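You operate a simulated robot arm through the tools that you are given. There is no shell and no other tool. Be economical: measure what you need, move in short steps, check, and stop when the job is done.

Carry out the task below with a simulated two-armed robot. There is one attempt and no reset: what you move stays moved.

## Task
Pick up the can that says "coolant" from the top of the brown cabinet with one hand, pass it to the other hand and put it on the wooden top of the low cupboard. Set down upright: can.

It is judged by the outcome, as a careful person would: the job done as asked, and still so three seconds after it is handed in. It fails if anything else is knocked over, pushed out of place, dropped, spilled or broken.

## Robot
Two 7-joint arms with three-finger grippers on one trunk, on a base that drives. Base frame: it is fixed to the floor where the robot stands at the start and does not move with it; the origin is under the middle of the robot, x ahead of it, y to its left, z up. Units: m, degrees, N and s.
The left shoulder is at the start at [0.03, 0.124, 1.108], the right one opposite. With the tool pointing down near the work surface each hand reaches from about 0.1 to 0.78 m from the robot's upright axis, wherever it stands, measured 20 degrees to its own side. Places, roughly: wooden top of the low cupboard [-4.1, 1, 0.9]. Payload 2.2 kg a hand.
Tool frame (each hand has its own): the origin (TCP) lies between the finger pads and is the grasp point; the fingertips stand 0.028 m ahead of it; z points along the fingers, y is the line along which they close. The gripper opens to 0.102 m. The gripper's body begins 0.071 m behind the TCP.
Orientation is that of the tool frame in the base frame, as [roll, pitch, yaw] about the fixed x, y, z axes, in that order (R = Rz(yaw) Ry(pitch) Rx(roll)). With the fingers straight down and closing along the base's y, the tool's x points along the base's -x, its y along +y and its z along -z.

## Interface
- The arms move only by the tool servo_tool. It takes "left_commands", "right_commands" or both (then of equal length, played together; a hand with none holds still); each is a list of rows, each a list of 3 entries, a list of its own where there are three numbers: the shift along the tool's x, y, z in m, then the turn, a rotation vector about the tool's x, y, z in degrees, then the gripper command, from -1 (fully open) to 1 (shut), values between in proportion. In form: [[[tx, ty, tz], [wx, wy, wz], gripper], ...]. A call has 1 to 20 rows; each row shifts and turns the commanded pose from where the row before left it, along the tool's axes as they then stand. Each row takes 0.2 s and may step no farther than 0.05 m and 8.6 degrees from the row before; otherwise, or with a gripper value out of range, the whole call is refused. A pose out of reach is approached as far as the arm can. The call stops where the force on the tool passes 40 N (or 10 N more than at its start, if that is more) or the arm is blocked; 0.2 s more then pass. The fingers move at their own pace and stop on an object; they squeeze with about 38 N. The grip force told is the motor's: it shows also when the fingers shut on nothing. Time passes only in rows, and 0.2 s behind the last, so rows that do not move let the fingers close. It gives the time, the measured TCP pose, the force on the tool (base axes), the opening and the grip force at its end, in the units of the frame above (readings bear some noise), with the torque about the TCP (base axes, N m) and any sound that the robot's microphone picked up, and new pictures: "show" is both (left out), scene, wrist or none (wrist: the cameras of the hands that moved).
- Cameras (640 x 400 px; columns grow to the right, rows downward): "scene" is now at [0.058, -0.0101, 1.8314]; the picture's right is [-0.16, -0.99, 0.00], its down [-0.72, 0.12, -0.68] and it looks along [0.68, -0.11, -0.73] (base axes); focal length 262 px, centre (320, 200). "left" rides on the left gripper at [0.072, 0.038, -0.086] in its tool frame; the picture's right is [-0.47, 0.89, 0.00], its down [-0.60, -0.32, -0.73] and it looks along [-0.65, -0.34, 0.68] (tool axes); focal length 256 px, centre (320, 200). "right" rides on the right gripper at [0.069, 0.044, -0.086] in its tool frame; the picture's right is [-0.53, 0.85, 0.00], its down [-0.58, -0.36, -0.73] and it looks along [-0.62, -0.39, 0.68] (tool axes); focal length 256 px, centre (320, 200). There is no depth. A picture from a camera that has moved, and an enlarged one, comes with that camera's place and axes in the base frame and with its lens. The place of the scene camera against the robot may be out by one fixed shift of up to 0.012 m in any direction.
- slide_trunk(by): slides the trunk up (or, below 0, down) by that many m; the arms and the scene camera ride with it, the base frame stays. It gives what a move gives, with no picture.
- base_move(legs): drives the robot by 1 to 6 legs, each [ahead, left, turn to the left] in m, m and degrees, along the robot's own axes; the way and the turn of a leg run together, so that a leg with both is an arc; at most 1.5 m and 180 degrees a leg. The arms and the cameras ride along, it lands a little off, and it stops where it bumps. It gives what a move gives, and a new picture of the scene camera.
- head_to(pan, tilt): turns the head with the scene camera to pan (to the left, within 143 degrees either way) and tilt (down, from -29 to 69), counted from straight ahead of the robot. It gives what a move gives, and a new picture of the scene camera.
- inspect(camera, box): a new picture of the part [left, top, right, bottom] of that camera's present view, enlarged. It takes no simulated time.
- close_job(): hands the job in; it is judged then, once.

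Work in short steps. Places have to be worked out from the pictures, the camera data and where the tool is seen: move nearer, look again, correct. Check each grasp and each placing, and mend what went wrong. You have 120 turns and 260 pictures in all, those below and enlarged ones among them. Open the grippers and draw the arms clear of the work before you hand the job in, unless the task says otherwise; then end with one line.

The tools are called after ">>>" by a JSON object that holds its "api" and its "payload". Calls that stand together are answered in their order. servo_tool: Moves the arms, as the interface text tells. Its arguments: {"type":"object","properties":{"left_commands":{"type":"array"},"right_commands":{"type":"array"},"show":{"type":"string","enum":["both","scene","wrist","none"]}},"required":[]} The other tools are called the same way: slide_trunk (by) slides the trunk up or down; base_move (legs) drives the base; head_to (pan, tilt) turns the head that bears the scene camera; inspect (camera, box) takes an enlarged picture of a part of a camera's view; close_job () hands the job in.

At the start:

```text
time: 0.0
left_tool_pos: [0.4914, 0.0494, 1.2234]
left_tcp_rot: [-179.9, 0.0, -179.9]
left_contact_force: [0.5, -0.1, 0.7]
left_moment: [0.03, -0.01, 0.02]
left_opening: 0.1018
left_grasp_force: 0.1
right_tool_pos: [0.3553, -0.3419, 1.3311]
right_tcp_rot: [180.0, 0.0, -180.0]
right_contact_force: [-0.2, 0.7, -0.5]
right_moment: [0.02, -0.01, 0.0]
right_opening: 0.1019
right_grasp_force: 0.1
trunk travel left (down, up): [-0.35, 0.19]
robot x, y, heading: [-0.0017, -0.0015, -0.1]
head pan, tilt: [-9.2, 46.8]
```

scene: 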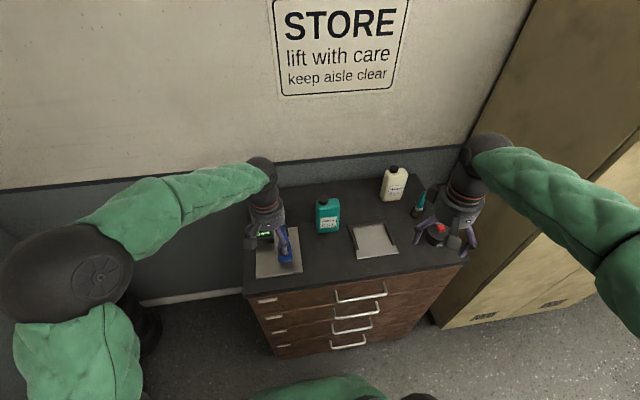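
right: 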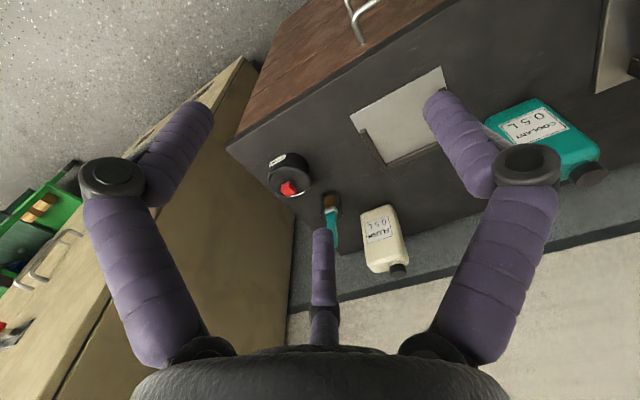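
left: 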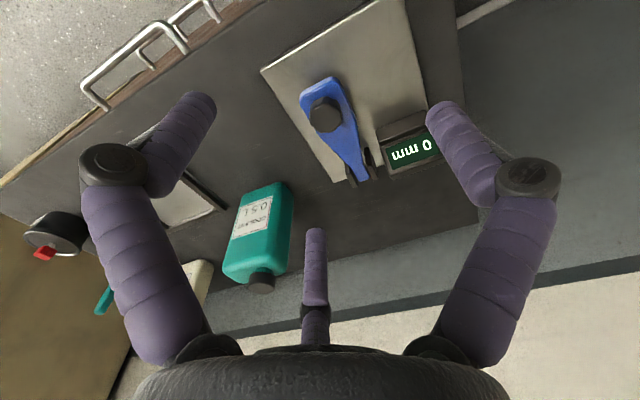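

The teal can appears to be labelled COOLANT, and the cream one something else. I enlarge both to check.

>>> {"api": "inspect", "payload": {"camera": "scene", "box": [230, 150, 490, 300]}}

>>> {"api": "inspect", "payload": {"camera": "right", "box": [340, 60, 640, 290]}}

>>> {"api": "inspect", "payload": {"camera": "left", "box": [180, 150, 340, 310]}}

```text
2.46 times, centred on (360, 225) of scene
camera zoom: at [0.058, -0.0101, 1.8314], right [-0.16, -0.99, 0.0], down [-0.72, 0.12, -0.68], along [0.68, -0.11, -0.73], focal length 644 px, centre (222, 138)
```

zoom: 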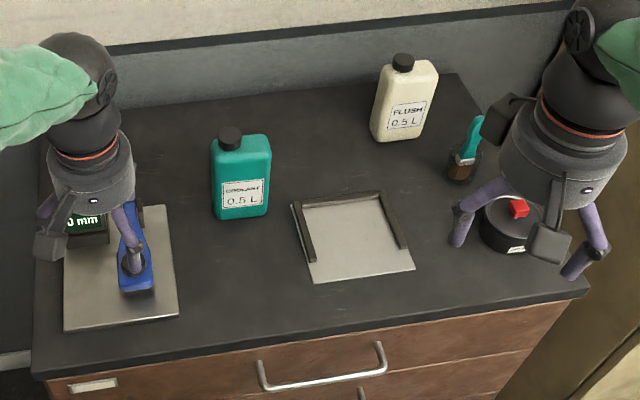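

```text
1.74 times, centred on (490, 175) of right
camera zoom: at [0.2854, -0.3006, 1.4164], right [0.53, 0.85, 0.0], down [0.58, -0.36, 0.73], along [0.62, -0.39, -0.68], focal length 445 px, centre (24, 244)
```

zoom: 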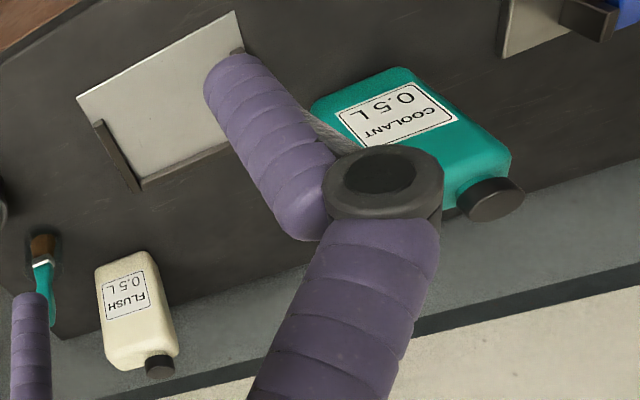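

```text
2.50 times, centred on (260, 230) of left
camera zoom: at [0.4197, 0.0875, 1.3087], right [0.47, 0.89, 0.0], down [0.6, -0.32, 0.73], along [0.65, -0.34, -0.68], focal length 640 px, centre (470, 125)
```

zoom: 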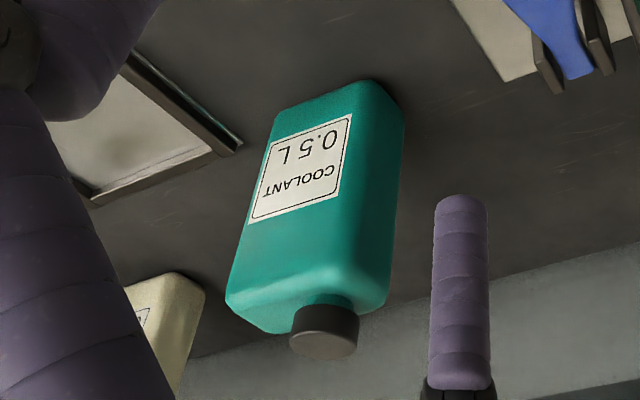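

The COOLANT can is the teal one, standing at about (0.66, -0.13), with table height ≈1.03 and cap top ≈1.18. I move the left hand out of the way and turn the right hand by -90° so that it closes along x, across the thin side of the can.

>>> {"api": "servo_tool", "payload": {"left_commands": [[[0.02, 0.04, -0.02], [0, 0, 0], -1], [[0.02, 0.04, -0.02], [0, 0, 0], -1], [[0.02, 0.04, -0.02], [0, 0, 0], -1], [[0.02, 0.04, -0.02], [0, 0, 0], -1], [[0.02, 0.04, -0.02], [0, 0, 0], -1], [[0, 0, 0], [0, 0, 0], -1], [[0, 0, 0], [0, 0, 0], -1], [[0, 0, 0], [0, 0, 0], -1], [[0, 0, 0], [0, 0, 0], -1], [[0, 0, 0], [0, 0, 0], -1], [[0, 0, 0], [0, 0, 0], -1]], "right_commands": [[[0, 0, 0], [0, 0, -8.2], -1], [[0, 0, 0], [0, 0, -8.2], -1], [[0, 0, 0], [0, 0, -8.2], -1], [[0, 0, 0], [0, 0, -8.2], -1], [[0, 0, 0], [0, 0, -8.2], -1], [[0, 0, 0], [0, 0, -8.2], -1], [[0, 0, 0], [0, 0, -8.2], -1], [[0, 0, 0], [0, 0, -8.2], -1], [[0, 0, 0], [0, 0, -8.2], -1], [[0, 0, 0], [0, 0, -8.2], -1], [[0, 0, 0], [0, 0, -8], -1]]}}

```text
time: 2.4
left_tool_pos: [0.3924, 0.2479, 1.3235]
left_tcp_rot: [-179.9, 0.1, 180.0]
left_contact_force: [-0.8, 1.1, -0.4]
left_moment: [0.0, 0.02, -0.01]
left_opening: 0.1018
left_grasp_force: 0.2
right_tool_pos: [0.3561, -0.3444, 1.3314]
right_tcp_rot: [-180.0, 0.0, -89.9]
right_contact_force: [0.6, 0.0, 0.2]
right_moment: [0.01, 0.01, 0.03]
right_opening: 0.1021
right_grasp_force: 0.0
trunk travel left (down, up): [-0.35, 0.19]
robot x, y, heading: [0.0, 0.0011, -0.1]
head pan, tilt: [-9.2, 46.8]
camera scene: at [0.0581, -0.0102, 1.8314], right [-0.16, -0.99, 0.0], down [-0.72, 0.12, -0.68], along [0.68, -0.11, -0.73], focal length 262 px, centre (320, 200)
camera right: at [0.3111, -0.4135, 1.4163], right [-0.85, 0.53, 0.0], down [0.36, 0.58, 0.73], along [0.39, 0.62, -0.68], focal length 256 px, centre (320, 200)
camera left: at [0.3202, 0.2867, 1.4074], right [0.47, 0.89, 0.0], down [0.6, -0.32, 0.73], along [0.65, -0.34, -0.68], focal length 256 px, centre (320, 200)
```

scene: 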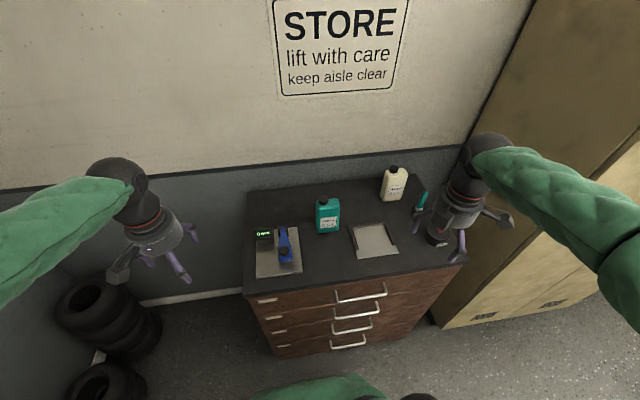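
right: 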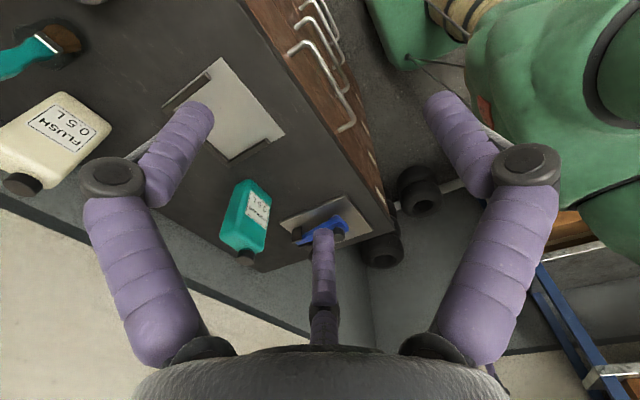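
left: 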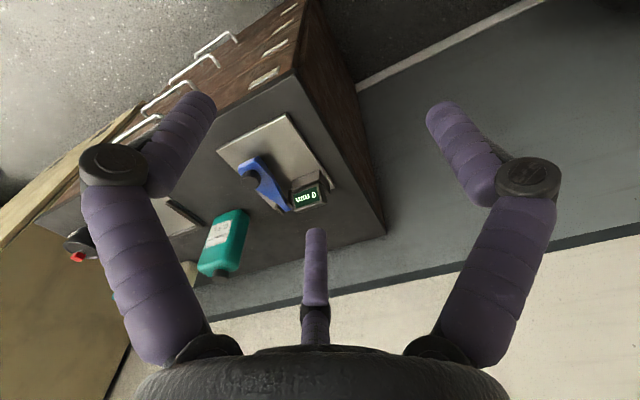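

Both moves landed. Now I bring the right hand to hover above the can at (0.66, -0.135, 1.29).

>>> {"api": "servo_tool", "payload": {"right_commands": [[[-0.0232, -0.034, 0.0046], [0, 0, 0], -1], [[-0.0232, -0.034, 0.0046], [0, 0, 0], -1], [[-0.0232, -0.034, 0.0046], [0, 0, 0], -1], [[-0.0232, -0.034, 0.0046], [0, 0, 0], -1], [[-0.0232, -0.034, 0.0046], [0, 0, 0], -1], [[-0.0232, -0.034, 0.0046], [0, 0, 0], -1], [[-0.0232, -0.034, 0.0046], [0, 0, 0], -1], [[-0.0232, -0.034, 0.0046], [0, 0, 0], -1], [[-0.0232, -0.034, 0.0046], [0, 0, 0], -1], [[0, 0, 0], [0, 0, 0], -1]]}}

```text
time: 4.6
left_tool_pos: [0.3906, 0.248, 1.3232]
left_tcp_rot: [-180.0, 0.1, 180.0]
left_contact_force: [-0.7, 0.6, 0.4]
left_moment: [0.03, -0.02, 0.0]
left_opening: 0.1022
left_grasp_force: 0.1
right_tool_pos: [0.66, -0.1346, 1.2911]
right_tcp_rot: [-179.9, 0.0, -90.0]
right_contact_force: [-0.8, -0.1, 0.0]
right_moment: [0.04, -0.07, -0.03]
right_opening: 0.1019
right_grasp_force: 0.0
trunk travel left (down, up): [-0.35, 0.19]
robot x, y, heading: [0.0024, -0.0004, -0.4]
head pan, tilt: [-9.2, 46.8]
camera scene: at [0.056, -0.0111, 1.8315], right [-0.16, -0.99, 0.0], down [-0.72, 0.12, -0.69], along [0.68, -0.11, -0.73], focal length 262 px, centre (320, 200)
camera right: at [0.6165, -0.2048, 1.3765], right [-0.85, 0.53, 0.0], down [0.36, 0.58, 0.73], along [0.39, 0.62, -0.68], focal length 256 px, centre (320, 200)
```

scene: 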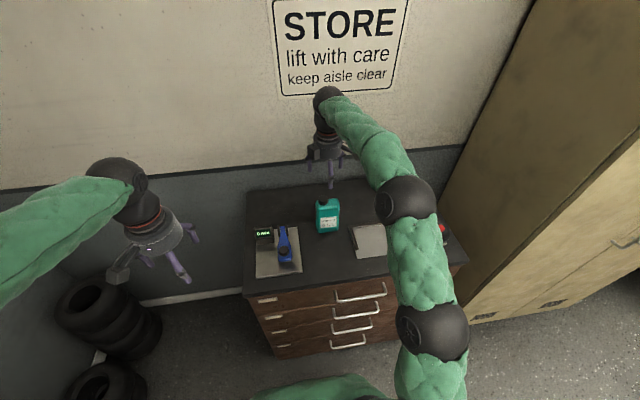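
right: 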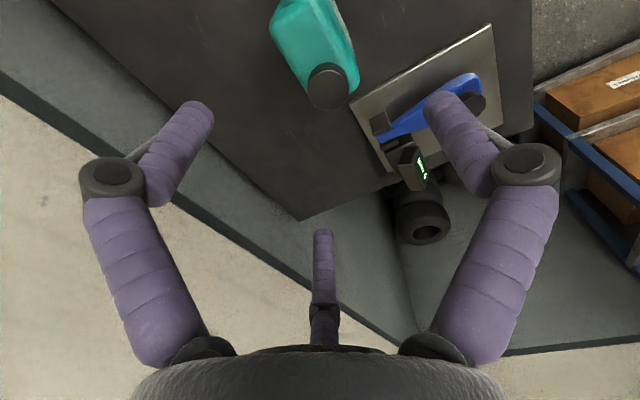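

The cap in the right camera gives (0.657, -0.129), which agrees with my estimate. I enlarge the picture to measure the top of the body.

>>> {"api": "inspect", "payload": {"camera": "right", "box": [220, 0, 420, 125]}}

>>> {"api": "inspect", "payload": {"camera": "scene", "box": [280, 130, 380, 250]}}

```text
3.20 times, centred on (320, 62) of right
camera zoom: at [0.6165, -0.2048, 1.3765], right [-0.85, 0.53, 0.0], down [0.36, 0.58, 0.73], along [0.39, 0.62, -0.68], focal length 819 px, centre (320, 640)
```

zoom: 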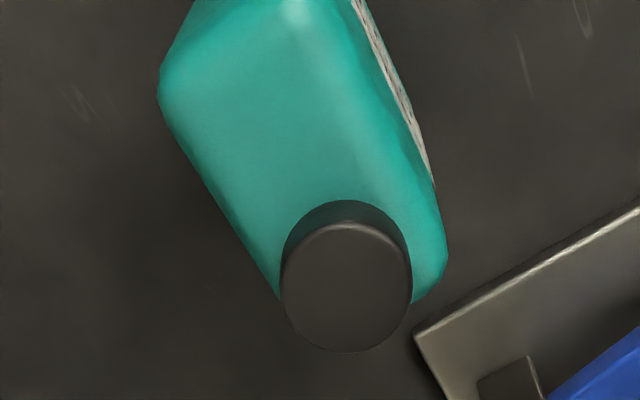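

```text
3.33 times, centred on (330, 190) of scene
camera zoom: at [0.056, -0.0111, 1.8315], right [-0.16, -0.99, 0.0], down [-0.72, 0.12, -0.69], along [0.68, -0.11, -0.73], focal length 872 px, centre (287, 233)
```

zoom: 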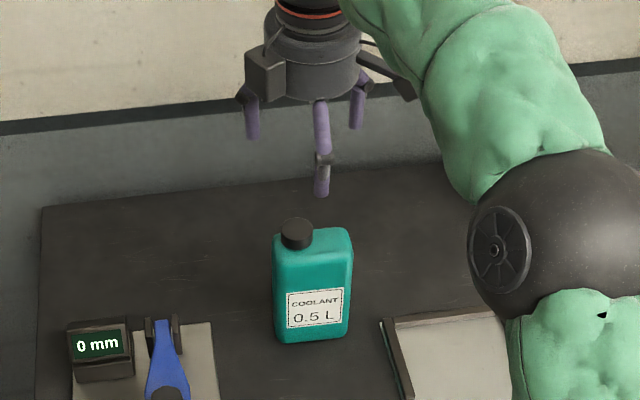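

The wrist pictures seem to show three purple fingers. Before I trust the grip geometry, I close the right hand in free air and look at how the fingers meet.

>>> {"api": "servo_tool", "payload": {"right_commands": [[[0, 0, 0], [0, 0, 0], 0.3], [[0, 0, 0], [0, 0, 0], 0.3], [[0, 0, 0], [0, 0, 0], 0.3], [[0, 0, 0], [0, 0, 0], 0.3]]}}

>>> {"api": "inspect", "payload": {"camera": "scene", "box": [280, 130, 380, 250]}}

```text
time: 5.6
left_tool_pos: [0.3925, 0.2475, 1.3223]
left_tcp_rot: [-179.9, 0.0, 180.0]
left_contact_force: [0.5, -0.3, 0.0]
left_moment: [-0.02, 0.01, -0.04]
left_opening: 0.102
left_grasp_force: 0.0
right_tool_pos: [0.6618, -0.1345, 1.29]
right_tcp_rot: [-180.0, 0.1, -90.0]
right_contact_force: [-0.1, -0.6, 0.5]
right_moment: [-0.01, -0.03, 0.0]
right_opening: 0.0359
right_grasp_force: 0.1
trunk travel left (down, up): [-0.35, 0.19]
robot x, y, heading: [-0.0004, -0.0018, -0.0]
head pan, tilt: [-9.2, 46.8]
camera scene: at [0.0578, -0.0101, 1.8314], right [-0.16, -0.99, 0.0], down [-0.72, 0.12, -0.68], along [0.68, -0.11, -0.73], focal length 262 px, centre (320, 200)
camera right: at [0.6176, -0.2043, 1.3756], right [-0.85, 0.53, 0.0], down [0.36, 0.58, 0.73], along [0.39, 0.62, -0.68], focal length 256 px, centre (320, 200)
```

scene: 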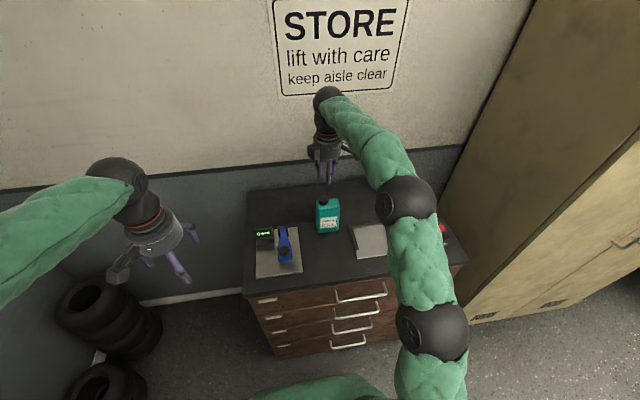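
right: 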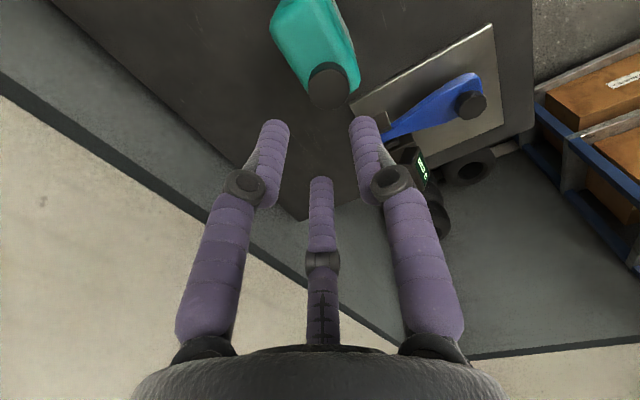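

```text
3.33 times, centred on (330, 190) of scene
camera zoom: at [0.0578, -0.0101, 1.8314], right [-0.16, -0.99, 0.0], down [-0.72, 0.12, -0.68], along [0.68, -0.11, -0.73], focal length 872 px, centre (287, 233)
```

zoom: 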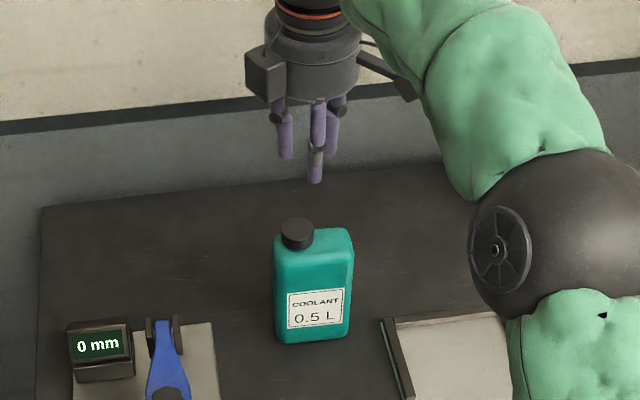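

It looks like a three-finger hand, while the text describes two fingers; a grip across the thin side should show which holds. The body centre is at about (0.657, -0.145), so I reopen, align the hand there and lower it part way.

>>> {"api": "servo_tool", "payload": {"right_commands": [[[0.0105, 0.004, 0], [0, 0, 4], -1], [[0, 0, 0.03], [0, 0, 0], -1], [[0, 0, 0.03], [0, 0, 0], -1], [[0, 0, 0.025], [0, 0, 0], -1], [[0, 0, 0], [0, 0, 0], -1]]}}

>>> {"api": "inspect", "payload": {"camera": "scene", "box": [280, 130, 380, 250]}}

```text
time: 6.8
left_tool_pos: [0.392, 0.2491, 1.323]
left_tcp_rot: [-179.9, 0.0, -180.0]
left_contact_force: [-0.5, -0.4, 0.2]
left_moment: [-0.01, -0.03, 0.0]
left_opening: 0.1021
left_grasp_force: 0.0
right_tool_pos: [0.657, -0.1441, 1.2042]
right_tcp_rot: [179.9, 0.0, -94.0]
right_contact_force: [-0.5, -0.1, -0.1]
right_moment: [0.0, 0.01, -0.03]
right_opening: 0.1021
right_grasp_force: 0.0
trunk travel left (down, up): [-0.35, 0.19]
robot x, y, heading: [0.0002, -0.0012, -0.0]
head pan, tilt: [-9.2, 46.8]
camera scene: at [0.0578, -0.0099, 1.8314], right [-0.16, -0.99, 0.0], down [-0.72, 0.12, -0.68], along [0.68, -0.11, -0.73], focal length 262 px, centre (320, 200)
camera right: at [0.6081, -0.2109, 1.2902], right [-0.81, 0.59, 0.0], down [0.4, 0.55, 0.73], along [0.43, 0.59, -0.68], focal length 256 px, centre (320, 200)
```

scene: 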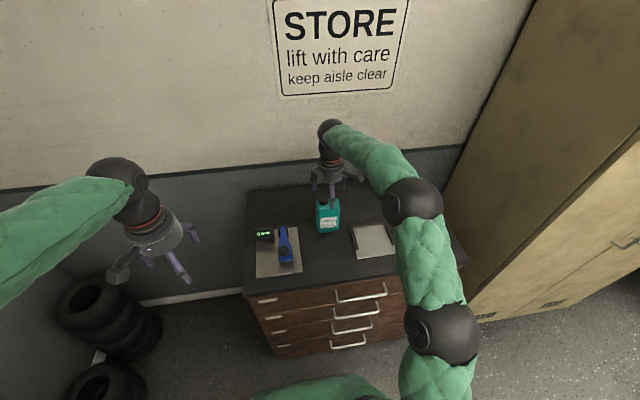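
right: 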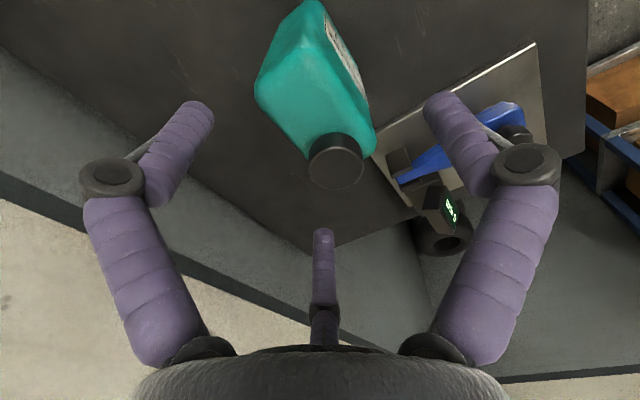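

```text
3.33 times, centred on (330, 190) of scene
camera zoom: at [0.0578, -0.0099, 1.8314], right [-0.16, -0.99, 0.0], down [-0.72, 0.12, -0.68], along [0.68, -0.11, -0.73], focal length 872 px, centre (287, 233)
```

zoom: 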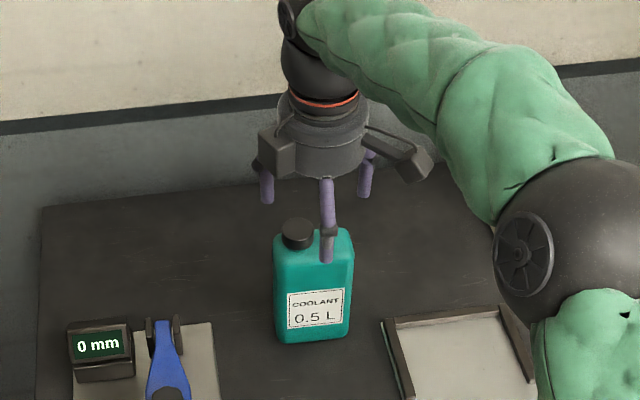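

The body spans y -0.186 to -0.106 and x about 0.628 to 0.683, so the hand is centred. I lower it to z=1.13 with the fingers open.

>>> {"api": "servo_tool", "payload": {"right_commands": [[[0, 0, 0.025], [0, 0, 0], -1], [[0, 0, 0.025], [0, 0, 0], -1], [[0, 0, 0.024], [0, 0, 0], -1], [[0, 0, 0], [0, 0, 0], -1]], "show": "wrist"}}

>>> {"api": "inspect", "payload": {"camera": "scene", "box": [280, 130, 380, 250]}}

```text
time: 7.5
left_tool_pos: [0.3918, 0.2488, 1.3224]
left_tcp_rot: [-179.9, 0.0, -179.9]
left_contact_force: [0.5, -0.7, -0.6]
left_moment: [0.01, 0.05, -0.04]
left_opening: 0.102
left_grasp_force: 0.1
right_tool_pos: [0.6644, -0.1416, 1.1592]
right_tcp_rot: [-178.1, 0.7, -94.2]
right_contact_force: [-0.6, 5.2, 13.3]
right_moment: [0.64, -0.32, 0.25]
right_opening: 0.103
right_grasp_force: 0.1
trunk travel left (down, up): [-0.35, 0.19]
robot x, y, heading: [-0.0008, 0.0018, 0.3]
head pan, tilt: [-9.2, 46.8]
stopped in row 3 (right hand): the force on the tool passed its limit at 50 N (the readings are from after the stop); the commanded pose is now the measured one
camera right: at [0.6134, -0.2096, 1.2428], right [-0.8, 0.59, -0.02], down [0.38, 0.54, 0.75], along [0.46, 0.6, -0.66], focal length 256 px, centre (320, 200)
```

right: 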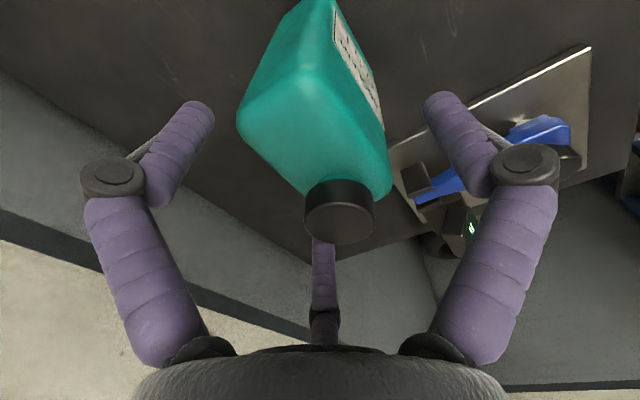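

```text
3.33 times, centred on (330, 190) of scene
camera zoom: at [0.058, -0.0097, 1.8314], right [-0.16, -0.99, 0.0], down [-0.72, 0.12, -0.68], along [0.68, -0.11, -0.73], focal length 872 px, centre (287, 233)
```

zoom: 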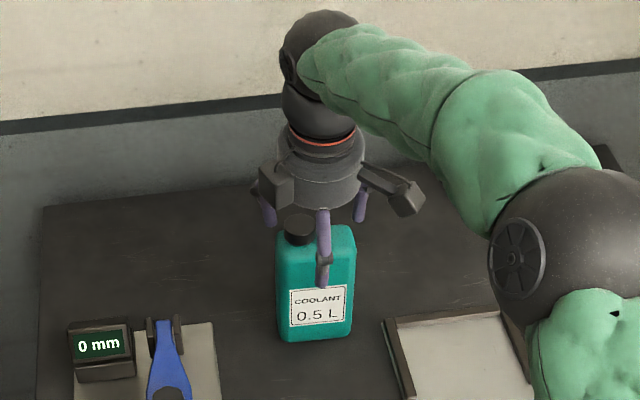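

The force and torque put the contact at the +y, +x finger, at a back corner of the can, so the three fingers are physical. A better plan is to grip the round cap (about 33 mm) with the fingertips, leaving the flat body free for the other hand. I back straight up first and check that the can still stands.

>>> {"api": "servo_tool", "payload": {"right_commands": [[[0, 0, -0.03], [0, 0, 0], -1], [[0, 0, -0.04], [0, 0, 0], -1], [[0, 0, -0.02], [-1.9, 0.7, 0], -1], [[0, 0, 0], [0, 0, 0], -1]], "show": "wrist"}}

>>> {"api": "inspect", "payload": {"camera": "scene", "box": [280, 130, 380, 250]}}

```text
time: 8.5
left_tool_pos: [0.3914, 0.2487, 1.3226]
left_tcp_rot: [180.0, 0.0, 180.0]
left_contact_force: [0.1, 0.2, -0.4]
left_moment: [0.02, -0.03, 0.01]
left_opening: 0.1019
left_grasp_force: 0.1
right_tool_pos: [0.661, -0.1456, 1.248]
right_tcp_rot: [179.7, -0.1, -94.1]
right_contact_force: [-0.5, -0.3, 0.5]
right_moment: [-0.02, -0.03, 0.02]
right_opening: 0.1019
right_grasp_force: 0.0
trunk travel left (down, up): [-0.35, 0.19]
robot x, y, heading: [0.0025, -0.0019, -0.2]
head pan, tilt: [-9.2, 46.8]
camera right: at [0.6128, -0.211, 1.3334], right [-0.81, 0.59, 0.0], down [0.41, 0.55, 0.73], along [0.43, 0.59, -0.69], focal length 256 px, centre (320, 200)
```

right: 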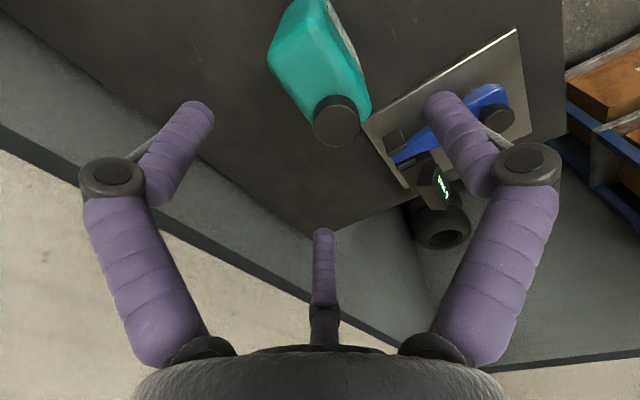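

```text
3.33 times, centred on (330, 190) of scene
camera zoom: at [0.0578, -0.0102, 1.8314], right [-0.16, -0.99, 0.0], down [-0.72, 0.12, -0.68], along [0.68, -0.11, -0.73], focal length 872 px, centre (287, 233)
```

zoom: 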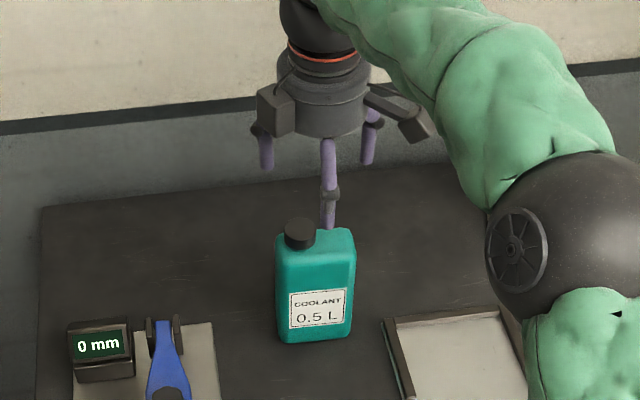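

The can stands, shifted only about 3 mm, with the cap at (0.656, -0.131, top ≈1.175). I centre the hand over the cap and lower it so the fingertips surround only the cap (TCP z≈1.185).

>>> {"api": "servo_tool", "payload": {"right_commands": [[[-0.0141, 0.006, 0], [0, 0, 0], -1], [[0, 0, 0.022], [0, 0, 0], -1], [[0, 0, 0.022], [0, 0, 0], -1], [[0, 0, 0.019], [0, 0, 0], -1], [[0, 0, 0], [0, 0, 0], -1]], "show": "wrist"}}

>>> {"api": "inspect", "payload": {"camera": "scene", "box": [280, 130, 380, 250]}}

```text
time: 9.7
left_tool_pos: [0.392, 0.2492, 1.3225]
left_tcp_rot: [-179.8, 0.1, 180.0]
left_contact_force: [0.4, -0.1, 0.1]
left_moment: [-0.04, 0.01, -0.02]
left_opening: 0.1022
left_grasp_force: 0.1
right_tool_pos: [0.657, -0.1303, 1.1839]
right_tcp_rot: [179.6, -0.1, -94.1]
right_contact_force: [-1.2, 0.5, -0.1]
right_moment: [-0.02, 0.0, -0.02]
right_opening: 0.1018
right_grasp_force: 0.1
trunk travel left (down, up): [-0.35, 0.19]
robot x, y, heading: [0.0001, -0.0006, -0.0]
head pan, tilt: [-9.2, 46.8]
camera right: at [0.6076, -0.1961, 1.2692], right [-0.8, 0.59, 0.0], down [0.41, 0.55, 0.73], along [0.43, 0.59, -0.69], focal length 256 px, centre (320, 200)
```

right: 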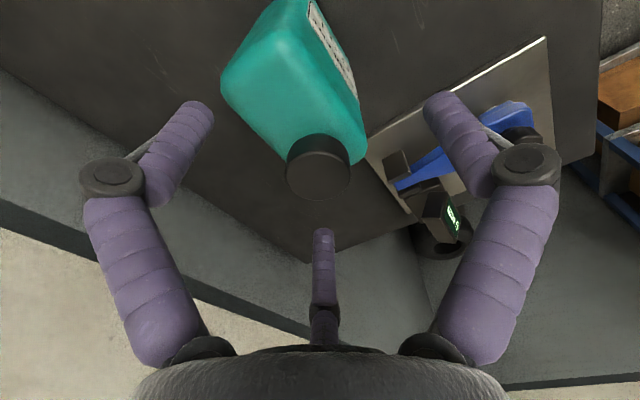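

```text
3.33 times, centred on (330, 190) of scene
camera zoom: at [0.058, -0.0098, 1.8314], right [-0.16, -0.99, 0.0], down [-0.72, 0.12, -0.68], along [0.68, -0.11, -0.73], focal length 872 px, centre (287, 233)
```

zoom: 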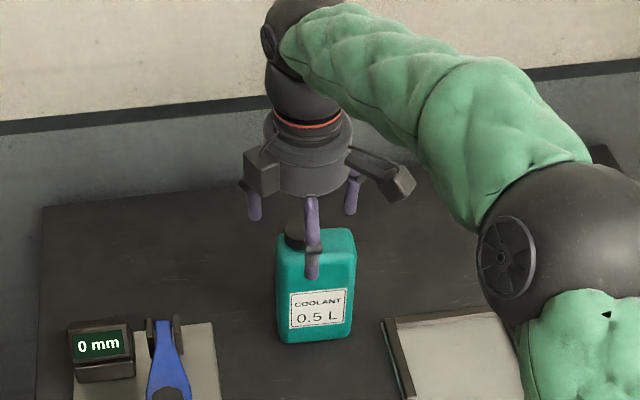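

The cap is centred under the TCP. I close on it.

>>> {"api": "servo_tool", "payload": {"right_commands": [[[0, 0, 0], [0, 0, 0], -0.3], [[0, 0, 0], [0, 0, 0], 0], [[0, 0, 0], [0, 0, 0], 0.3], [[0, 0, 0], [0, 0, 0], 1], [[0, 0, 0], [0, 0, 0], 1], [[0, 0, 0], [0, 0, 0], 1], [[0, 0, 0], [0, 0, 0], 1]], "show": "wrist"}}

>>> {"api": "inspect", "payload": {"camera": "scene", "box": [280, 130, 380, 250]}}

```text
time: 11.3
left_tool_pos: [0.3922, 0.2491, 1.3226]
left_tcp_rot: [-179.9, 0.0, -180.0]
left_contact_force: [0.4, -0.4, 0.5]
left_moment: [-0.02, -0.02, 0.03]
left_opening: 0.1019
left_grasp_force: 0.1
right_tool_pos: [0.6569, -0.1293, 1.1831]
right_tcp_rot: [179.7, -0.1, -94.1]
right_contact_force: [2.3, 2.2, 2.9]
right_moment: [0.16, -0.08, 0.03]
right_opening: 0.0332
right_grasp_force: 38.3
trunk travel left (down, up): [-0.35, 0.19]
robot x, y, heading: [0.0024, 0.0003, -0.0]
head pan, tilt: [-9.2, 46.8]
camera right: at [0.6078, -0.1956, 1.2697], right [-0.8, 0.59, 0.0], down [0.41, 0.55, 0.73], along [0.43, 0.59, -0.69], focal length 256 px, centre (320, 200)
```

right: 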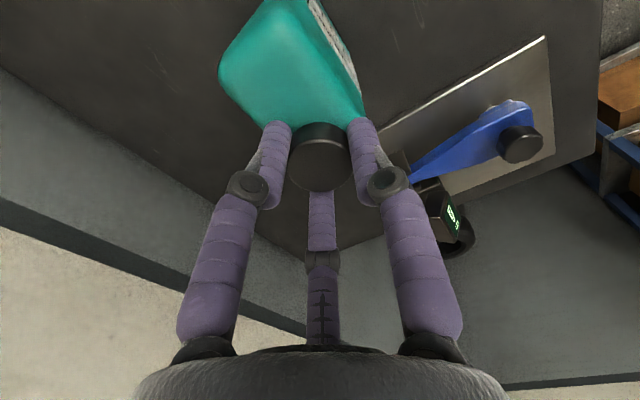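

```text
3.33 times, centred on (330, 190) of scene
camera zoom: at [0.0582, -0.0093, 1.8314], right [-0.16, -0.99, 0.0], down [-0.72, 0.12, -0.68], along [0.68, -0.11, -0.73], focal length 872 px, centre (287, 233)
```

zoom: 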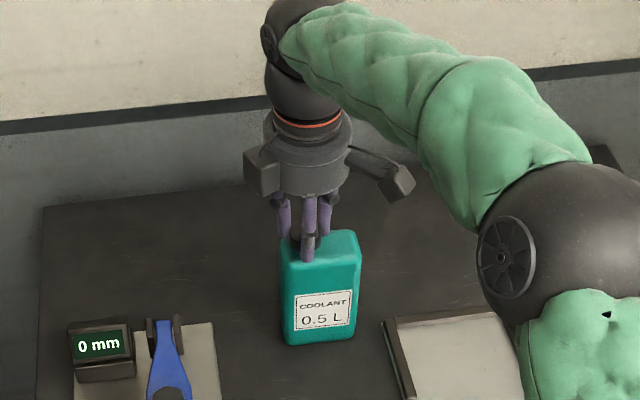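

The grip is solid at 33 mm. I lift straight up 12 cm and check the hold.

>>> {"api": "servo_tool", "payload": {"right_commands": [[[0, 0, -0.02], [0, 0, 0], 1], [[0, 0, -0.03], [0, 0, 0], 1], [[0, 0, -0.04], [0, 0, 0], 1], [[0, 0, -0.04], [0, 0, 0], 1], [[0, 0, 0], [0, 0, 0], 1]]}}

>>> {"api": "inspect", "payload": {"camera": "scene", "box": [280, 110, 380, 230]}}

```text
time: 12.5
left_tool_pos: [0.3933, 0.2486, 1.3236]
left_tcp_rot: [-180.0, -0.1, -180.0]
left_contact_force: [-0.7, 0.3, 0.1]
left_moment: [-0.02, 0.03, 0.03]
left_opening: 0.102
left_grasp_force: 0.1
right_tool_pos: [0.6577, -0.1301, 1.3133]
right_tcp_rot: [179.6, -0.1, -94.1]
right_contact_force: [0.3, 0.5, -5.5]
right_moment: [0.12, 0.0, -0.02]
right_opening: 0.033
right_grasp_force: 37.5
trunk travel left (down, up): [-0.35, 0.19]
robot x, y, heading: [-0.0004, 0.0009, 0.0]
head pan, tilt: [-9.2, 46.8]
camera scene: at [0.0595, -0.0104, 1.8313], right [-0.16, -0.99, 0.0], down [-0.72, 0.12, -0.68], along [0.68, -0.11, -0.73], focal length 262 px, centre (320, 200)
camera right: at [0.6097, -0.1964, 1.3992], right [-0.81, 0.59, 0.0], down [0.41, 0.55, 0.73], along [0.43, 0.59, -0.69], focal length 256 px, centre (320, 200)
```

scene: 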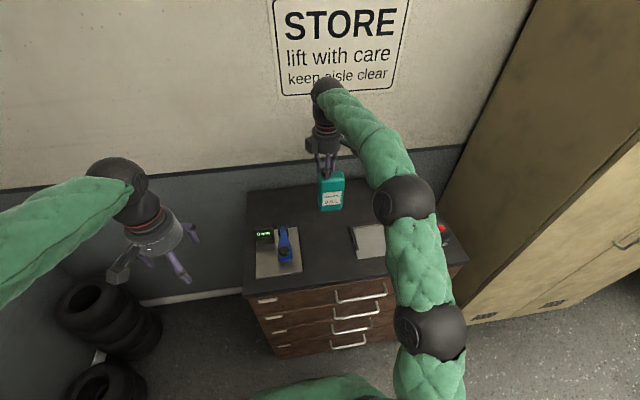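
right: 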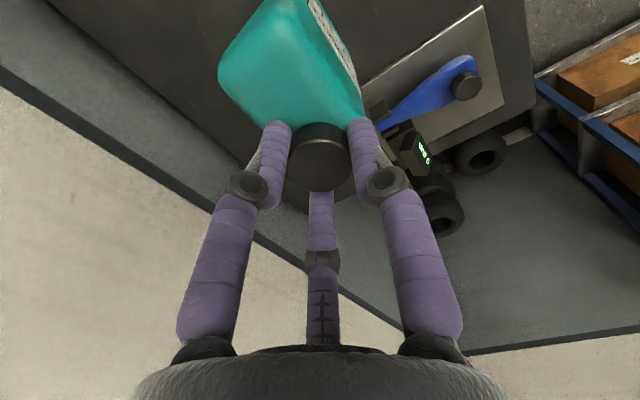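

```text
3.33 times, centred on (330, 170) of scene
camera zoom: at [0.0595, -0.0104, 1.8313], right [-0.16, -0.99, 0.0], down [-0.72, 0.12, -0.68], along [0.68, -0.11, -0.73], focal length 872 px, centre (287, 300)
```

zoom: 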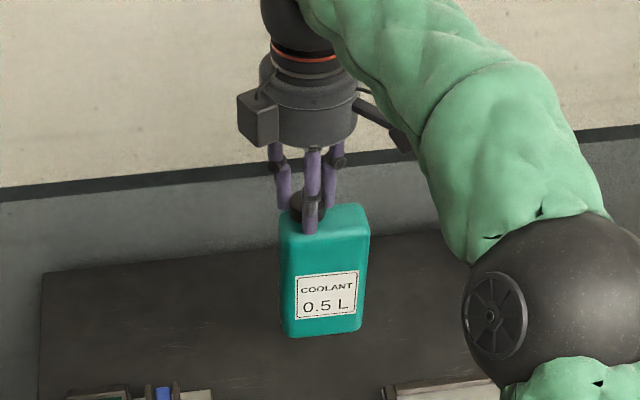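

The hold is firm (~0.55 kg) and the can hangs level. I bring it to about (0.50, -0.04, 1.36) and turn it -127° so that its end away from the cap faces the left hand.

>>> {"api": "servo_tool", "payload": {"right_commands": [[[-0.0158, 0.0328, -0.01], [0, 0, 0], 1], [[-0.0158, 0.0328, -0.01], [0, 0, 0], 1], [[-0.0158, 0.0328, -0.01], [0, 0, 0], 1], [[-0.0158, 0.0328, -0.01], [0, 0, 0], 1], [[-0.0158, 0.0328, -0.01], [0, 0, 0], 1], [[0, 0, 0], [0, 0, 8.5], 1], [[0, 0, 0], [0, 0, 8.5], 1], [[0, 0, 0], [0, 0, 8.5], 1], [[0, 0, 0], [0, 0, 8.5], 1], [[0, 0, 0], [0, 0, 8.5], 1], [[0, 0, 0], [0, 0, 8.5], 1], [[0, 0, 0], [0, 0, 8.5], 1], [[0, 0, 0], [0, 0, 8.5], 1], [[0, 0, 0], [0, 0, 8.5], 1], [[0, 0, 0], [0, 0, 8.5], 1], [[0, 0, 0], [0, 0, 8.5], 1], [[0, 0, 0], [0, 0, 8.5], 1], [[0, 0, 0], [0, 0, 8.5], 1], [[0, 0, 0], [0, 0, 8.5], 1], [[0, 0, 0], [0, 0, 8.5], 1]]}}

```text
time: 16.7
left_tool_pos: [0.3921, 0.2492, 1.3235]
left_tcp_rot: [-179.9, 0.0, -179.9]
left_contact_force: [-0.8, -0.3, -0.6]
left_moment: [0.0, -0.01, -0.02]
left_opening: 0.1021
left_grasp_force: 0.0
right_tool_pos: [0.4984, -0.0381, 1.3641]
right_tcp_rot: [-179.8, -0.3, 138.1]
right_contact_force: [0.2, -0.8, 0.3]
right_moment: [0.01, -0.02, 0.02]
right_opening: 0.0022
right_grasp_force: 31.7
trunk travel left (down, up): [-0.35, 0.19]
robot x, y, heading: [-0.0004, 0.0009, -0.0]
head pan, tilt: [-9.2, 46.8]
camera scene: at [0.0582, -0.0098, 1.8314], right [-0.16, -0.99, 0.0], down [-0.72, 0.12, -0.68], along [0.68, -0.11, -0.73], focal length 262 px, centre (320, 200)
camera right: at [0.4767, 0.0395, 1.4498], right [0.96, 0.27, -0.01], down [0.19, -0.65, 0.73], along [0.2, -0.7, -0.68], focal length 256 px, centre (320, 200)
```

scene: 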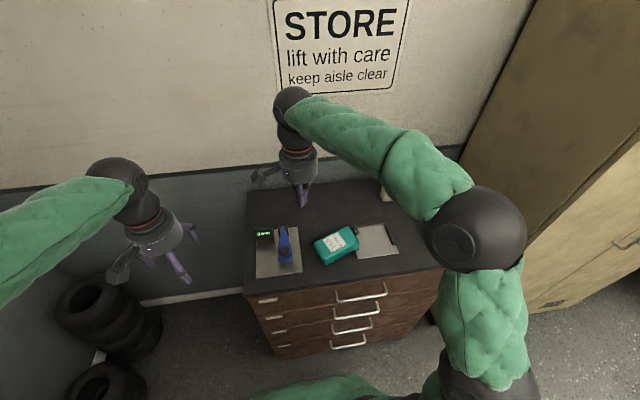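
right: 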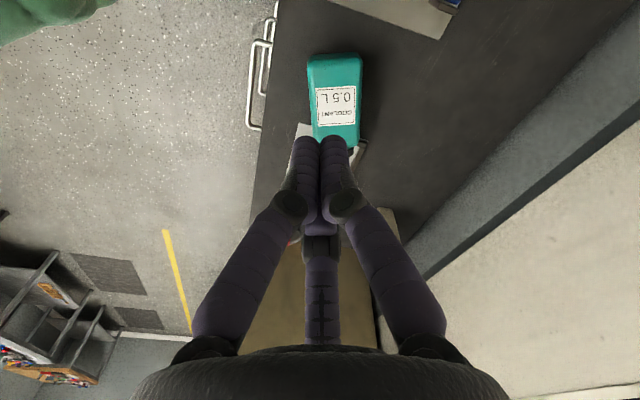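

The can slipped out of the cap grip and now lies on its wide side on the table, near the tray. I look closely at the can and everything around it.

>>> {"api": "inspect", "payload": {"camera": "scene", "box": [230, 170, 480, 300]}}

>>> {"api": "inspect", "payload": {"camera": "right", "box": [230, 0, 470, 170]}}

>>> {"api": "inspect", "payload": {"camera": "left", "box": [50, 60, 400, 300]}}

```text
2.56 times, centred on (355, 235) of scene
camera zoom: at [0.0582, -0.0098, 1.8314], right [-0.16, -0.99, 0.0], down [-0.72, 0.12, -0.68], along [0.68, -0.11, -0.73], focal length 670 px, centre (230, 110)
```

zoom: 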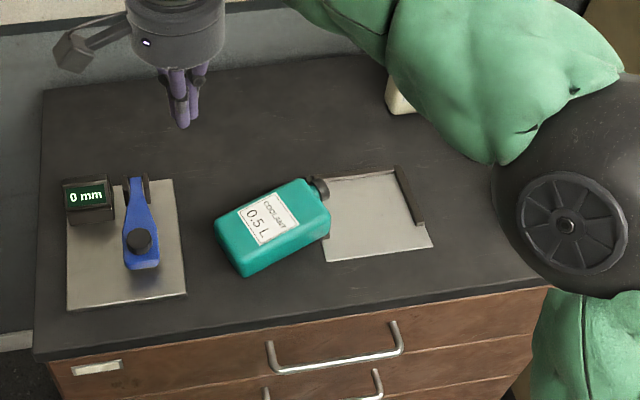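

```text
2.35 times, centred on (350, 85) of right
camera zoom: at [0.4767, 0.0395, 1.4498], right [0.96, 0.27, -0.01], down [0.19, -0.65, 0.73], along [0.2, -0.7, -0.68], focal length 602 px, centre (249, 471)
```

zoom: 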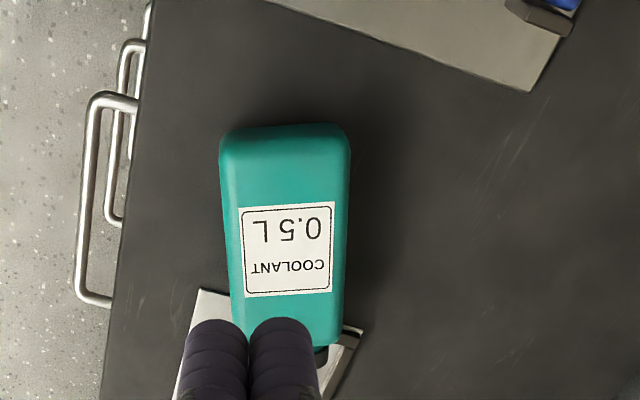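

```text
1.67 times, centred on (225, 180) of left
camera zoom: at [0.3201, 0.2871, 1.4074], right [0.46, 0.89, 0.0], down [0.6, -0.32, 0.73], along [0.65, -0.34, -0.68], focal length 427 px, centre (478, 233)
```

zoom: 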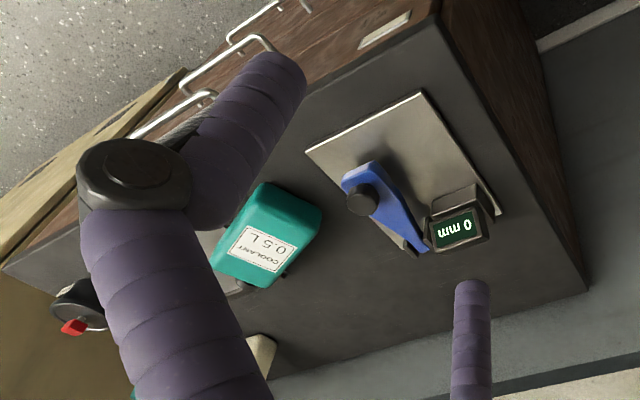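

Nothing else moved: the tray corners and the scale are at the same pixels as before. The can lies label-up with its bottom end toward the left hand, so the left hand can pinch its narrow sides from above, with the thumb finger beyond the bottom. It can then tip the can upright, and the right hand takes it from the top. I clear the right arm away and yaw the left hand by 32°.

>>> {"api": "servo_tool", "payload": {"right_commands": [[[-0.0143, -0.0371, -0.0071], [0, 0, 0], 0], [[-0.0143, -0.0371, -0.0071], [0, 0, 0], -1], [[-0.0143, -0.0371, -0.0071], [0, 0, 0], -1], [[-0.0143, -0.0371, -0.0071], [0, 0, 0], -1], [[-0.0143, -0.0371, -0.0071], [0, 0, 0], -1], [[-0.0143, -0.0371, -0.0071], [0, 0, 0], -1], [[-0.0143, -0.0371, -0.0071], [0, 0, 0], -1], [[0, 0, 0], [0, 0, -8.4], -1], [[0, 0, 0], [0, 0, -8.4], -1], [[0, 0, 0], [0, 0, -8.4], -1], [[0, 0, 0], [0, 0, -8.4], -1], [[0, 0, 0], [0, 0, -8.4], -1]], "left_commands": [[[0, 0, 0], [0, 0, 0], -1], [[0, 0, 0], [0, 0, 0], -1], [[0, 0, 0], [0, 0, 0], -1], [[0, 0, 0], [0, 0, 0], -1], [[0, 0, 0], [0, 0, 0], -1], [[0, 0, 0], [0, 0, 0], -1], [[0, 0, 0], [0, 0, 0], -1], [[0, 0, 0], [0, 0, -8], -1], [[0, 0, 0], [0, 0, -8], -1], [[0, 0, 0], [0, 0, -8], -1], [[0, 0, 0], [0, 0, -8], -1], [[0, 0, 0], [0, 0, 0], -1]], "show": "scene"}}

>>> {"api": "inspect", "payload": {"camera": "scene", "box": [290, 200, 410, 280]}}

>>> {"api": "inspect", "payload": {"camera": "right", "box": [0, 0, 640, 400]}}

```text
time: 19.3
left_tool_pos: [0.3918, 0.2488, 1.3239]
left_tcp_rot: [-179.9, 0.0, -147.9]
left_contact_force: [-0.3, 0.7, 0.8]
left_moment: [-0.01, -0.01, 0.02]
left_opening: 0.1019
left_grasp_force: 0.1
right_tool_pos: [0.4012, -0.2995, 1.4151]
right_tcp_rot: [-179.8, -0.3, -179.5]
right_contact_force: [-0.1, 0.6, 0.3]
right_moment: [0.0, -0.02, 0.0]
right_opening: 0.1021
right_grasp_force: 0.1
trunk travel left (down, up): [-0.35, 0.19]
robot x, y, heading: [-0.0007, -0.0015, -0.0]
head pan, tilt: [-9.2, 46.8]
camera scene: at [0.058, -0.0101, 1.8314], right [-0.16, -0.99, 0.0], down [-0.72, 0.12, -0.68], along [0.68, -0.11, -0.73], focal length 262 px, centre (320, 200)
```

scene: 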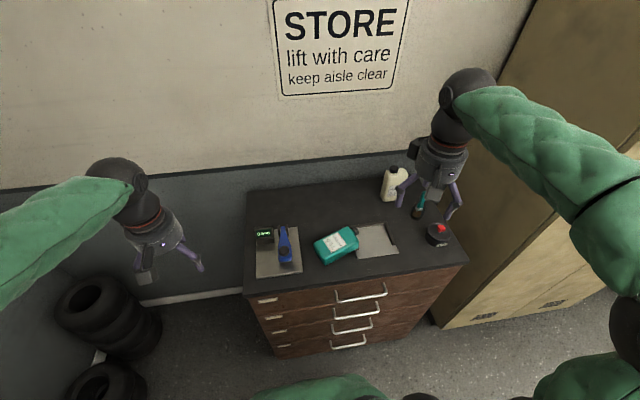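

```text
5.00 times, centred on (350, 240) of scene
camera zoom: at [0.058, -0.0101, 1.8314], right [-0.16, -0.99, 0.0], down [-0.72, 0.12, -0.68], along [0.68, -0.11, -0.73], focal length 1308 px, centre (170, 0)
```

zoom: 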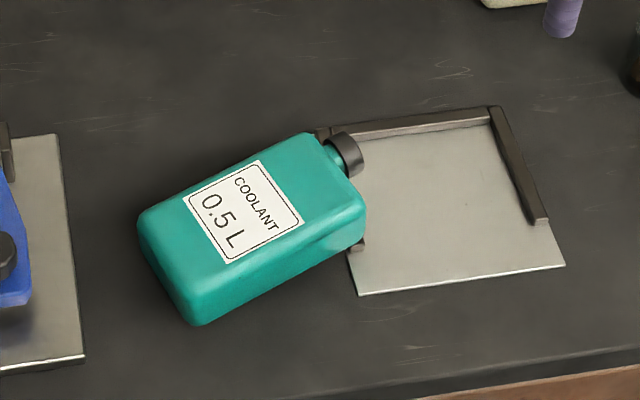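

```text
1.00 times, centred on (320, 200) of right (not enlarged: the box is as wide or as high as the picture)
camera zoom: at [0.3321, -0.2571, 1.5012], right [0.53, 0.85, 0.0], down [0.58, -0.36, 0.73], along [0.62, -0.39, -0.69], focal length 256 px, centre (320, 200)
```

zoom: 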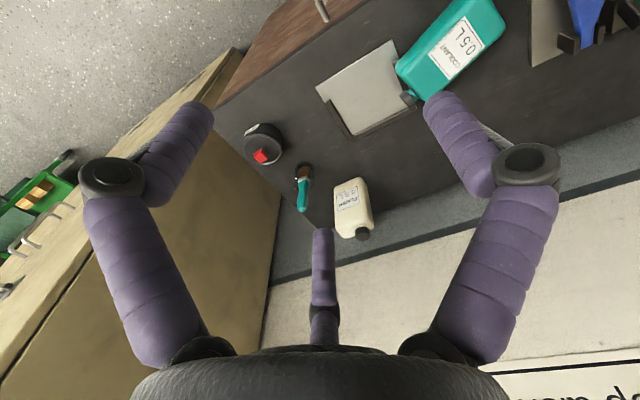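

The can's shoulder rests on the tray's left rail; its axis is at about -68°, with the bottom-end centre near (0.514, -0.09). I bring the left hand to hover above it at z≈1.25 for closer views.

>>> {"api": "servo_tool", "payload": {"left_commands": [[[0.0092, -0.043, 0.0078], [0, 0, 0], -1], [[0.0092, -0.043, 0.0078], [0, 0, 0], -1], [[0.0092, -0.043, 0.0078], [0, 0, 0], -1], [[0.0092, -0.043, 0.0078], [0, 0, 0], -1], [[0.0092, -0.043, 0.0078], [0, 0, 0], -1], [[0.0092, -0.043, 0.0078], [0, 0, 0], -1], [[0.0092, -0.043, 0.0078], [0, 0, 0], -1], [[0.0092, -0.043, 0.0078], [0, 0, 0], -1], [[0.0092, -0.043, 0.0078], [0, 0, 0], -1], [[0, 0, 0], [0, 0, 5], -1], [[0, 0, 0], [0, 0, 5], -1], [[0, 0, 0], [0, 0, 0], -1]]}}

>>> {"api": "inspect", "payload": {"camera": "right", "box": [300, 0, 640, 212]}}

```text
time: 21.9
left_tool_pos: [0.5262, -0.1231, 1.2523]
left_tcp_rot: [-180.0, -0.1, -158.0]
left_contact_force: [-1.0, 0.0, -0.2]
left_moment: [0.0, 0.01, -0.02]
left_opening: 0.1022
left_grasp_force: 0.1
right_tool_pos: [0.401, -0.3001, 1.4151]
right_tcp_rot: [-179.9, -0.3, -179.6]
right_contact_force: [1.1, 0.1, 0.3]
right_moment: [-0.01, 0.03, 0.02]
right_opening: 0.1021
right_grasp_force: 0.0
trunk travel left (down, up): [-0.35, 0.19]
robot x, y, heading: [-0.001, -0.0008, -0.0]
head pan, tilt: [-9.2, 46.8]
camera scene: at [0.058, -0.0098, 1.8314], right [-0.16, -0.99, 0.0], down [-0.72, 0.12, -0.68], along [0.68, -0.11, -0.73], focal length 262 px, centre (320, 200)
camera left: at [0.4454, -0.1149, 1.3376], right [0.1, 0.99, 0.0], down [0.68, -0.07, 0.73], along [0.73, -0.07, -0.68], focal length 256 px, centre (320, 200)
```

scene: 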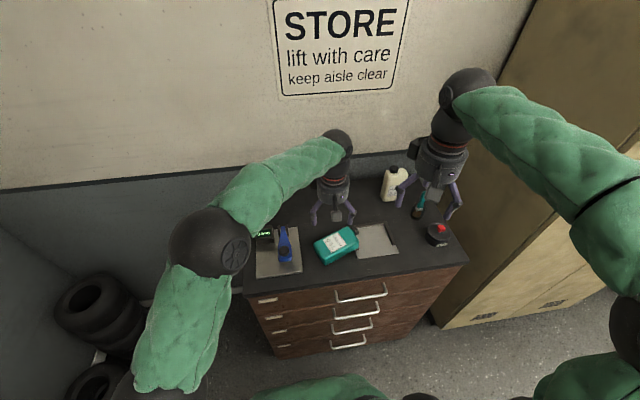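
left: 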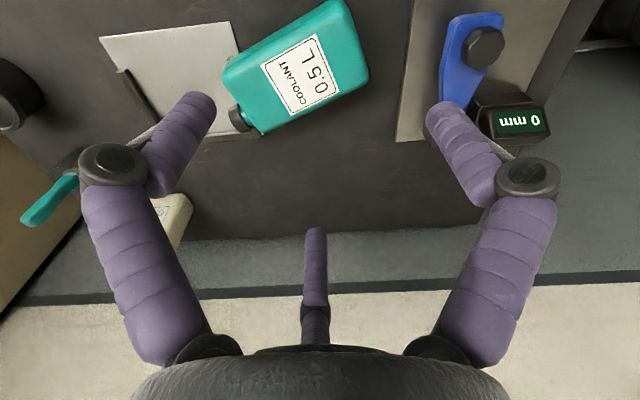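

```text
1.88 times, centred on (470, 106) of right
camera zoom: at [0.3321, -0.2568, 1.5012], right [0.53, 0.85, 0.0], down [0.58, -0.36, 0.73], along [0.62, -0.39, -0.68], focal length 482 px, centre (38, 377)
```

zoom: 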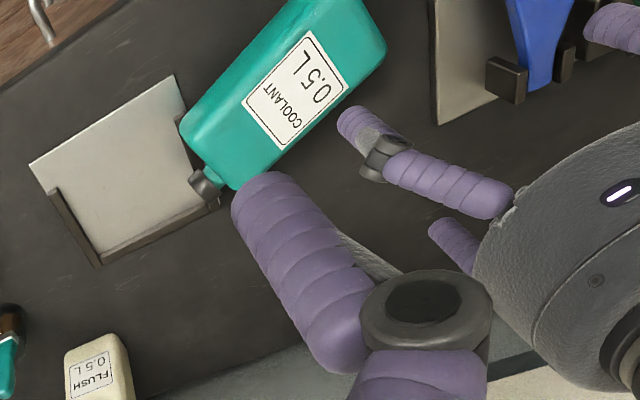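

I use the label's sharp corners for triangulation, so I enlarge the left view of the can.

>>> {"api": "inspect", "payload": {"camera": "left", "box": [200, 0, 400, 140]}}

```text
2.86 times, centred on (300, 70) of left
camera zoom: at [0.4454, -0.1149, 1.3376], right [0.1, 0.99, 0.0], down [0.68, -0.07, 0.73], along [0.73, -0.07, -0.68], focal length 731 px, centre (377, 571)
```

zoom: 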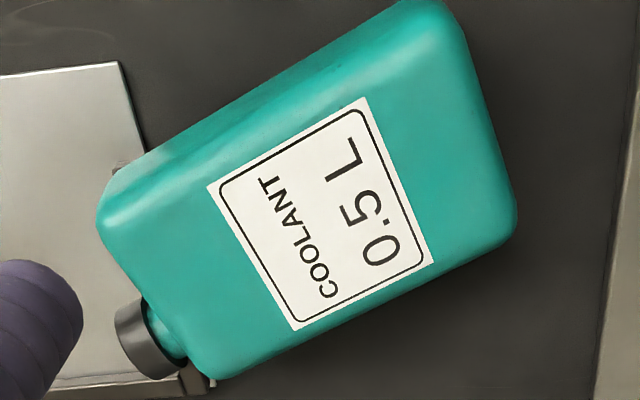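

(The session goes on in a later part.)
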